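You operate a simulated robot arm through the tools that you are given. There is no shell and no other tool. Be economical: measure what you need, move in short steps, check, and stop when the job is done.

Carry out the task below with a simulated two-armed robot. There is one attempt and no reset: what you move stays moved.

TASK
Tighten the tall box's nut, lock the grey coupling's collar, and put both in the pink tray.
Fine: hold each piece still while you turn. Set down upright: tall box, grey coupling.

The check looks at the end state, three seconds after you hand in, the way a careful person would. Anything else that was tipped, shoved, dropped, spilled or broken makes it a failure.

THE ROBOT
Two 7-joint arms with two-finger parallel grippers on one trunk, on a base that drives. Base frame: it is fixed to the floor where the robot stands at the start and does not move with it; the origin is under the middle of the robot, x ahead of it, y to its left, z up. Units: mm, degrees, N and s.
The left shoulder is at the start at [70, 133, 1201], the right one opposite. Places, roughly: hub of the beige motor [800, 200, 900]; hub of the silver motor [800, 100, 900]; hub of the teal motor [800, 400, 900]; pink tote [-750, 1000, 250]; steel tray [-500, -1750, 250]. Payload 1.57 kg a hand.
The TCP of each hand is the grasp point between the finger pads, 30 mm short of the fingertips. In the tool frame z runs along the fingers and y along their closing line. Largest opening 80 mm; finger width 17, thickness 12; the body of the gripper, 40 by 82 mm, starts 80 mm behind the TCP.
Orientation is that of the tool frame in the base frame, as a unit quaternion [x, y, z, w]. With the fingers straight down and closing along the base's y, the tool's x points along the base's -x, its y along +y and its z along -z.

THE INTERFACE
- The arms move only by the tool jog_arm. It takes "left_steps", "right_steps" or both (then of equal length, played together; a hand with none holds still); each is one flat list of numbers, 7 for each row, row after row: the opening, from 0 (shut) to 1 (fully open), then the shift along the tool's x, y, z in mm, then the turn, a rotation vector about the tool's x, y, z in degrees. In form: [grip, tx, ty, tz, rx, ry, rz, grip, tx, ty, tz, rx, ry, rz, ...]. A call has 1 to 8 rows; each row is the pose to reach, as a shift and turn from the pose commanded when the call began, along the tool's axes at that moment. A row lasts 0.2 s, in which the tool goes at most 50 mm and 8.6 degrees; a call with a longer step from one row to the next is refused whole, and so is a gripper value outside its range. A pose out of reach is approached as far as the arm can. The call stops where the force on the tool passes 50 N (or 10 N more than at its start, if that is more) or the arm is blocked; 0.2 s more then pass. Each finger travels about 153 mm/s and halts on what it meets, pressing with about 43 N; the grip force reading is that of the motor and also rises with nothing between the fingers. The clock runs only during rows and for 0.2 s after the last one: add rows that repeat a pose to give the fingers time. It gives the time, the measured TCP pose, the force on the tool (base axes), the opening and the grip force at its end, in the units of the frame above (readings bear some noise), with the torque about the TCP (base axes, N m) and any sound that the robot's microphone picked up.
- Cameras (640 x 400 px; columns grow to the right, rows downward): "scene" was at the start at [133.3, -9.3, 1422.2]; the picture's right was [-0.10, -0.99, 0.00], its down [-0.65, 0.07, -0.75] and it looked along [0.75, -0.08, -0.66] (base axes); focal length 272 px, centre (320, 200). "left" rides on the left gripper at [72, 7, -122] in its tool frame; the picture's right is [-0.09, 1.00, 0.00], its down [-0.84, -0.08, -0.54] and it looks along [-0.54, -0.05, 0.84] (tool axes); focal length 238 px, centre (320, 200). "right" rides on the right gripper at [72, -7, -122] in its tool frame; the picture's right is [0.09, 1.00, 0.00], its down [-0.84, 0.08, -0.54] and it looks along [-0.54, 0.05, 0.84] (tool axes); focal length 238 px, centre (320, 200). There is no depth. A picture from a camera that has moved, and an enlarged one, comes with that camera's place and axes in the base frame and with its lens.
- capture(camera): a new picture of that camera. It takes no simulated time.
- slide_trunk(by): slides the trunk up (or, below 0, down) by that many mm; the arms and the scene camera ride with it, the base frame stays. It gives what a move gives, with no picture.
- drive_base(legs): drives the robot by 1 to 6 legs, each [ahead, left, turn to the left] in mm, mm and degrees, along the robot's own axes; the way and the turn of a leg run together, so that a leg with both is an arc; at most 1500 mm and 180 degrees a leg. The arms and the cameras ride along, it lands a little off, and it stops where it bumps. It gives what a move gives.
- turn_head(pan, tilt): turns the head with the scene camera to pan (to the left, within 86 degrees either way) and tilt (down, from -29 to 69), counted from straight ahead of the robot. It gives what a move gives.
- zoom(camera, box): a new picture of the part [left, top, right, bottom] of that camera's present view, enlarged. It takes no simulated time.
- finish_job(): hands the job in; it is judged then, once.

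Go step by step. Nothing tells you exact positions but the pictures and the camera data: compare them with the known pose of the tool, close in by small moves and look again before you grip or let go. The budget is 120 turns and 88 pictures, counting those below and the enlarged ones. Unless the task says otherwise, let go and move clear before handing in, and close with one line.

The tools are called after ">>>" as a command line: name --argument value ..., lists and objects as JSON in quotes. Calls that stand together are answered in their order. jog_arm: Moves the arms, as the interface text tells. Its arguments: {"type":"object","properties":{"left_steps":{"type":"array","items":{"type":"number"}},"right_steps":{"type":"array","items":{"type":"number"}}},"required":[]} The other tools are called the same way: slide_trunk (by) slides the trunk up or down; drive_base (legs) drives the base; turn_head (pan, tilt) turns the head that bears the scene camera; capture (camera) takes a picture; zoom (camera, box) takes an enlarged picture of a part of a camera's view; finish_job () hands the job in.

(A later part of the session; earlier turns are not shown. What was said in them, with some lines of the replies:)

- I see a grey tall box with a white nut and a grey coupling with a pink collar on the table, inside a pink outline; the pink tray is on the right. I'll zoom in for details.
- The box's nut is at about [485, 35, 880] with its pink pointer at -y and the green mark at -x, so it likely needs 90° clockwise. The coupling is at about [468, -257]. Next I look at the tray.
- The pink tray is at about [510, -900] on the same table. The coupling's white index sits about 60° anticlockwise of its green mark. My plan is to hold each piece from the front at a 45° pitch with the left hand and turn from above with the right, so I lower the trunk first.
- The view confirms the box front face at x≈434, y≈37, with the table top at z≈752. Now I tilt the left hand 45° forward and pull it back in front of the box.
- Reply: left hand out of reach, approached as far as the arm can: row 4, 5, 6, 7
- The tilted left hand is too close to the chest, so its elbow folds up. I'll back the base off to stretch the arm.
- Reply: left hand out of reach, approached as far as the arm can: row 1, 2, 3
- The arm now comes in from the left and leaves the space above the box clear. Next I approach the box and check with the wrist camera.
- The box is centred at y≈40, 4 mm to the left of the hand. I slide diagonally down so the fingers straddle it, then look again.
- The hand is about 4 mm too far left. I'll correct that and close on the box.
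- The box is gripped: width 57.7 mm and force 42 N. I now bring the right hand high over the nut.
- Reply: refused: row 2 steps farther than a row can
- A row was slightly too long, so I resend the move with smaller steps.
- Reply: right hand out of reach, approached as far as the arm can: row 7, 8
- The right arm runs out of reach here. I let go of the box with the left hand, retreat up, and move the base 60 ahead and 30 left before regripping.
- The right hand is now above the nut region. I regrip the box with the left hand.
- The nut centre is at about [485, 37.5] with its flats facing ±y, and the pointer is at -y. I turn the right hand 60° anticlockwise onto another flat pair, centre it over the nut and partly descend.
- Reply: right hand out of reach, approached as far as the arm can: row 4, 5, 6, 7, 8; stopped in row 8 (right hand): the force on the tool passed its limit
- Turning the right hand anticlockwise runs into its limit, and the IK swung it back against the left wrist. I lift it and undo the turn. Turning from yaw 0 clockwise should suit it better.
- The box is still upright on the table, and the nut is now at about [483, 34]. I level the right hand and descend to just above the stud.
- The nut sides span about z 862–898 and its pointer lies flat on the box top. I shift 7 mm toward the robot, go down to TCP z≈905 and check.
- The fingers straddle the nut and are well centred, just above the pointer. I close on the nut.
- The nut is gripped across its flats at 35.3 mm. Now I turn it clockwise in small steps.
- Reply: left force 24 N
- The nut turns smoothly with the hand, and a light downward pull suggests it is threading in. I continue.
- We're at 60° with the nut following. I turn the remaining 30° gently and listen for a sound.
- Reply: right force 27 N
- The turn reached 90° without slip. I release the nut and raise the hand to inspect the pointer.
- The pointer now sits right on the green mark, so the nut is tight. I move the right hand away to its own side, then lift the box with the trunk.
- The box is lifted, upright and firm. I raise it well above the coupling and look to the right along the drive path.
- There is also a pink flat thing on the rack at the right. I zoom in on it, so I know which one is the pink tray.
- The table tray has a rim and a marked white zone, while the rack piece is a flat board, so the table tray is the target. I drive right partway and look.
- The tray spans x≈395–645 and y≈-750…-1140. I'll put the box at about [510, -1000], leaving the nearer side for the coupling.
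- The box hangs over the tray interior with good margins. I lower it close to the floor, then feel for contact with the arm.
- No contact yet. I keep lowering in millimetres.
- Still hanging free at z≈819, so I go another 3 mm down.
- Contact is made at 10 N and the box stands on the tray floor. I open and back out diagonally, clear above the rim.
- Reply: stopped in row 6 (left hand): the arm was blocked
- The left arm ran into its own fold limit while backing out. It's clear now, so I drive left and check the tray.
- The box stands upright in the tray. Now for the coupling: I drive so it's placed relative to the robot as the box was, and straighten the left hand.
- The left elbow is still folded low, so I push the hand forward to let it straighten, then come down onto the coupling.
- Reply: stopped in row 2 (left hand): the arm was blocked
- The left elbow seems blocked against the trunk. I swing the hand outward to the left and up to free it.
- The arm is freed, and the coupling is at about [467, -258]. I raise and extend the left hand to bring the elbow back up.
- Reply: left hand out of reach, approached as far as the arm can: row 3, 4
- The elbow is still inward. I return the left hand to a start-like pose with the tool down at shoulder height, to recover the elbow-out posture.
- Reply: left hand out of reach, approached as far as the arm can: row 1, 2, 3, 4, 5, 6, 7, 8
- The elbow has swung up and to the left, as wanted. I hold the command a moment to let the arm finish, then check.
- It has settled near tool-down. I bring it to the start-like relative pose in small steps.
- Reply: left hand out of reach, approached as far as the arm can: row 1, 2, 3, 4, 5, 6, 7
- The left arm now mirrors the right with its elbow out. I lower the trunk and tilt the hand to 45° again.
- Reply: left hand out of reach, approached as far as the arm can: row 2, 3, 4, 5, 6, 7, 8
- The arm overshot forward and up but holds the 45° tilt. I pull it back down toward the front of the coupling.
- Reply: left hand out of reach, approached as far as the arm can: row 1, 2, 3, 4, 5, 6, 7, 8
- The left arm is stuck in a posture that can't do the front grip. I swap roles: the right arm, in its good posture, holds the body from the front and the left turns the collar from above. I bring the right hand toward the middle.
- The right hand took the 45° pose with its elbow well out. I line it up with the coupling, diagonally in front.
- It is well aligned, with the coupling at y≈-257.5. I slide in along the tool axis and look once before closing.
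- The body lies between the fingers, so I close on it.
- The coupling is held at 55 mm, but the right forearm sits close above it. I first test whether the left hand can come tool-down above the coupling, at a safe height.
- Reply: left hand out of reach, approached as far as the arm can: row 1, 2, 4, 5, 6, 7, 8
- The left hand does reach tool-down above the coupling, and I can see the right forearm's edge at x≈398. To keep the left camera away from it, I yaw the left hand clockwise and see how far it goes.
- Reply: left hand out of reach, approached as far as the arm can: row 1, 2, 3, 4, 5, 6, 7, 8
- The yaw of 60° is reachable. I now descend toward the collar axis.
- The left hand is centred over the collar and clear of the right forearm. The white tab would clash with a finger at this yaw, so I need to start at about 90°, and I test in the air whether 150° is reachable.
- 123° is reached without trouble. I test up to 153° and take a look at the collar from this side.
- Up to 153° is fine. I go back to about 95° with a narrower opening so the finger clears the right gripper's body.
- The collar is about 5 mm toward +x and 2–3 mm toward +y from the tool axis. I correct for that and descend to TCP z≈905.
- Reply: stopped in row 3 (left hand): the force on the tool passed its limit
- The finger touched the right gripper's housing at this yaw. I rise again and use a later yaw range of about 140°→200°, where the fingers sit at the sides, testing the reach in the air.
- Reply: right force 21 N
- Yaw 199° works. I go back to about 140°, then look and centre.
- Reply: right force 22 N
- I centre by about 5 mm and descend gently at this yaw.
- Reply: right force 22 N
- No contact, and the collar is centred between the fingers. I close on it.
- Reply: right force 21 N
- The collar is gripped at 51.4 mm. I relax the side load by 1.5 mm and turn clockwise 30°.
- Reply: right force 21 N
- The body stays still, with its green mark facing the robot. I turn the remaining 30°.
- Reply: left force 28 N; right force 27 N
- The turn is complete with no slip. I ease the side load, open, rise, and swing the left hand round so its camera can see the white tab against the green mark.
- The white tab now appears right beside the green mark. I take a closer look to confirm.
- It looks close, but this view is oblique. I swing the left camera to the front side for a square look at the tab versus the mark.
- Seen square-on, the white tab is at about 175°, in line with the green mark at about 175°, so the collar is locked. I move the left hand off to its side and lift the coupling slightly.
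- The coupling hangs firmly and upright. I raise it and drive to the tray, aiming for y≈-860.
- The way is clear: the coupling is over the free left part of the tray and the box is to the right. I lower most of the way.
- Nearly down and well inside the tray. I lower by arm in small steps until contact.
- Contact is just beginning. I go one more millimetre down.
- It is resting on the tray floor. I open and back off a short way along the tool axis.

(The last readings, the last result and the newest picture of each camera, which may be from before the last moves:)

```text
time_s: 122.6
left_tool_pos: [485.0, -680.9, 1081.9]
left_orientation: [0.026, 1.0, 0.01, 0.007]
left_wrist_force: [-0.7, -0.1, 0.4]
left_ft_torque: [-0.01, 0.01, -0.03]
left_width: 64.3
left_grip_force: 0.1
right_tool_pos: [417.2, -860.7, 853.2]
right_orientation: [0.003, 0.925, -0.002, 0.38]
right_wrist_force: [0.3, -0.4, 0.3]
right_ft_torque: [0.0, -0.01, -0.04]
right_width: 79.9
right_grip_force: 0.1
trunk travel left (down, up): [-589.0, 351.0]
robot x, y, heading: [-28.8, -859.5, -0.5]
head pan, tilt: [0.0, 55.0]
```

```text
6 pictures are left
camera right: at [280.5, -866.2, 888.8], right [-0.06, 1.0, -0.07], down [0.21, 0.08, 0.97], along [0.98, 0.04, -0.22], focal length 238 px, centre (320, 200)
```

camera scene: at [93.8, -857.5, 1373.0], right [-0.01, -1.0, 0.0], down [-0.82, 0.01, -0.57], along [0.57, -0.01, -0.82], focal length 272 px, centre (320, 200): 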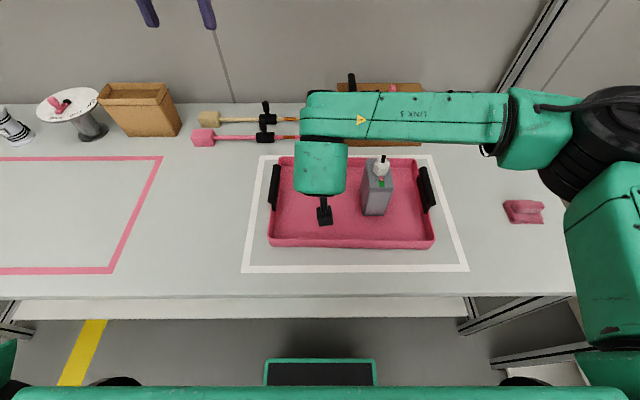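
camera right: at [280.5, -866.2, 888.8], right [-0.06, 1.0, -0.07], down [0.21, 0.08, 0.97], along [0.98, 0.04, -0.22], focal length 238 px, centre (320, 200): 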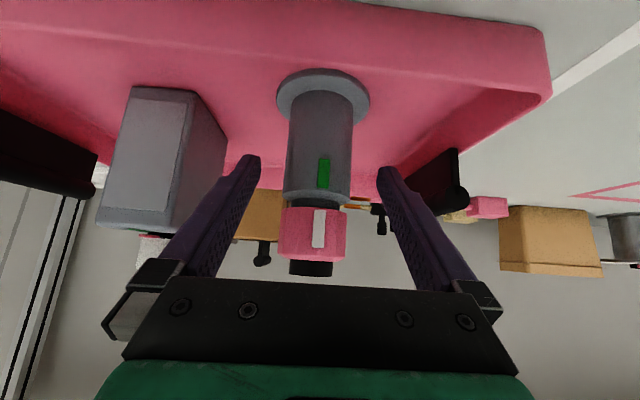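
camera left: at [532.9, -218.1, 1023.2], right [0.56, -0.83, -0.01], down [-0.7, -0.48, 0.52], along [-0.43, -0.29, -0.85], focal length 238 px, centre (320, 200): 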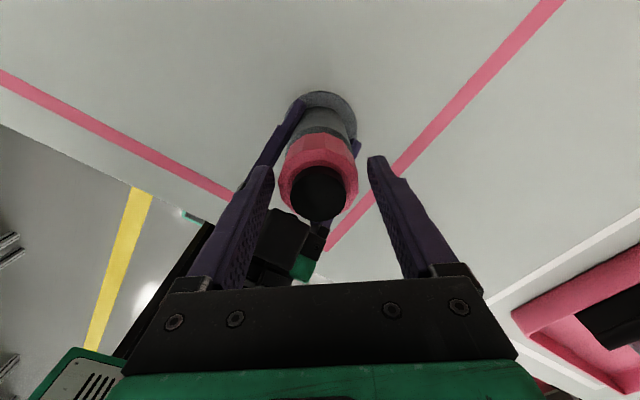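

The white tab lines up with the green mark and the coupling stands upright. I lift the trunk clear, back away, and take a last look.

>>> slide_trunk --by 160

>>> drive_base --legs '[[-150, 0, 0]]'

>>> turn_head --pan 0 --tilt 42

>>> capture --camera "scene"

>>> capture --camera "right"

```text
time_s: 124.5
left_tool_pos: [485.0, -680.6, 1241.3]
left_orientation: [0.026, 1.0, 0.01, 0.007]
left_wrist_force: [-0.6, -0.3, -0.1]
left_ft_torque: [0.0, 0.01, 0.0]
left_width: 63.9
left_grip_force: 0.1
right_tool_pos: [416.7, -860.7, 1011.8]
right_orientation: [0.004, 0.925, -0.003, 0.38]
right_wrist_force: [-1.1, -0.3, -0.5]
right_ft_torque: [0.01, 0.0, 0.01]
right_width: 80.4
right_grip_force: 0.0
trunk travel left (down, up): [-749.0, 191.0]
robot x, y, heading: [-26.0, -855.3, -0.4]
head pan, tilt: [0.0, 55.0]
```

```text
time_s: 125.8
left_tool_pos: [338.0, -680.1, 1240.1]
left_orientation: [0.026, 1.0, 0.011, 0.006]
left_wrist_force: [0.9, -0.1, 0.4]
left_ft_torque: [0.0, 0.03, -0.03]
left_width: 64.1
left_grip_force: 0.0
right_tool_pos: [267.4, -859.7, 1011.1]
right_orientation: [0.004, 0.925, -0.004, 0.38]
right_wrist_force: [-0.1, 0.3, 0.0]
right_ft_torque: [-0.01, 0.03, -0.01]
right_width: 79.9
right_grip_force: 0.1
trunk travel left (down, up): [-749.0, 191.0]
robot x, y, heading: [-178.3, -855.1, -0.4]
head pan, tilt: [0.0, 55.0]
```

```text
time_s: 126.6
left_tool_pos: [335.0, -679.4, 1241.0]
left_orientation: [0.026, 1.0, 0.01, 0.008]
left_wrist_force: [0.1, 0.5, 0.8]
left_ft_torque: [0.01, -0.03, 0.02]
left_width: 63.8
left_grip_force: 0.1
right_tool_pos: [265.6, -859.9, 1012.1]
right_orientation: [0.004, 0.925, -0.003, 0.381]
right_wrist_force: [-0.2, 0.9, -0.8]
right_ft_torque: [-0.01, 0.0, -0.01]
right_width: 79.7
right_grip_force: 0.0
trunk travel left (down, up): [-749.0, 191.0]
robot x, y, heading: [-176.3, -856.9, -0.2]
head pan, tilt: [0.0, 42.0]
```

```text
5 pictures are left
camera scene: at [-47.5, -857.2, 1394.8], right [-0.01, -1.0, 0.0], down [-0.67, 0.01, -0.74], along [0.74, -0.01, -0.67], focal length 272 px, centre (320, 200)
```

scene: 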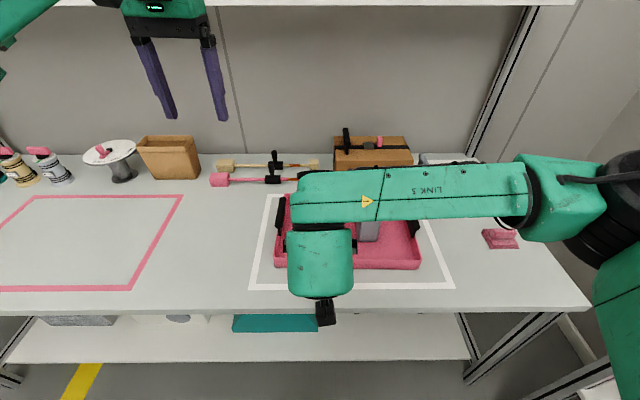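

```text
4 pictures are left
camera right: at [128.5, -864.9, 1048.9], right [-0.06, 1.0, -0.07], down [0.21, 0.08, 0.97], along [0.98, 0.04, -0.22], focal length 238 px, centre (320, 200)
```

right: 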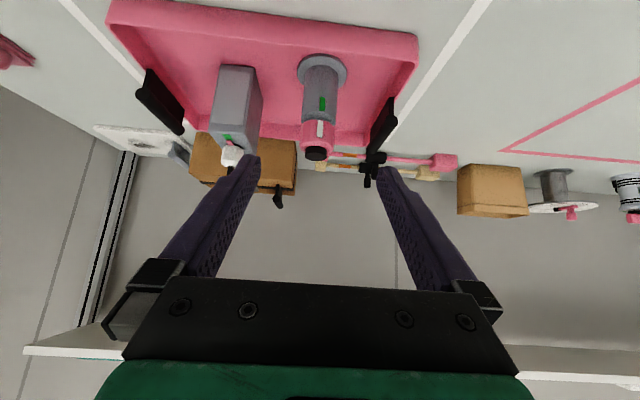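

Both pieces stand upright in the pink tray with their marks aligned. The rest of the table looks undisturbed, and the hands are clear, so I hand in.

>>> finish_job

```text
The job is handed in.
```

The tall box's nut is tightened, the grey coupling's collar is locked, and both stand upright in the pink tray.
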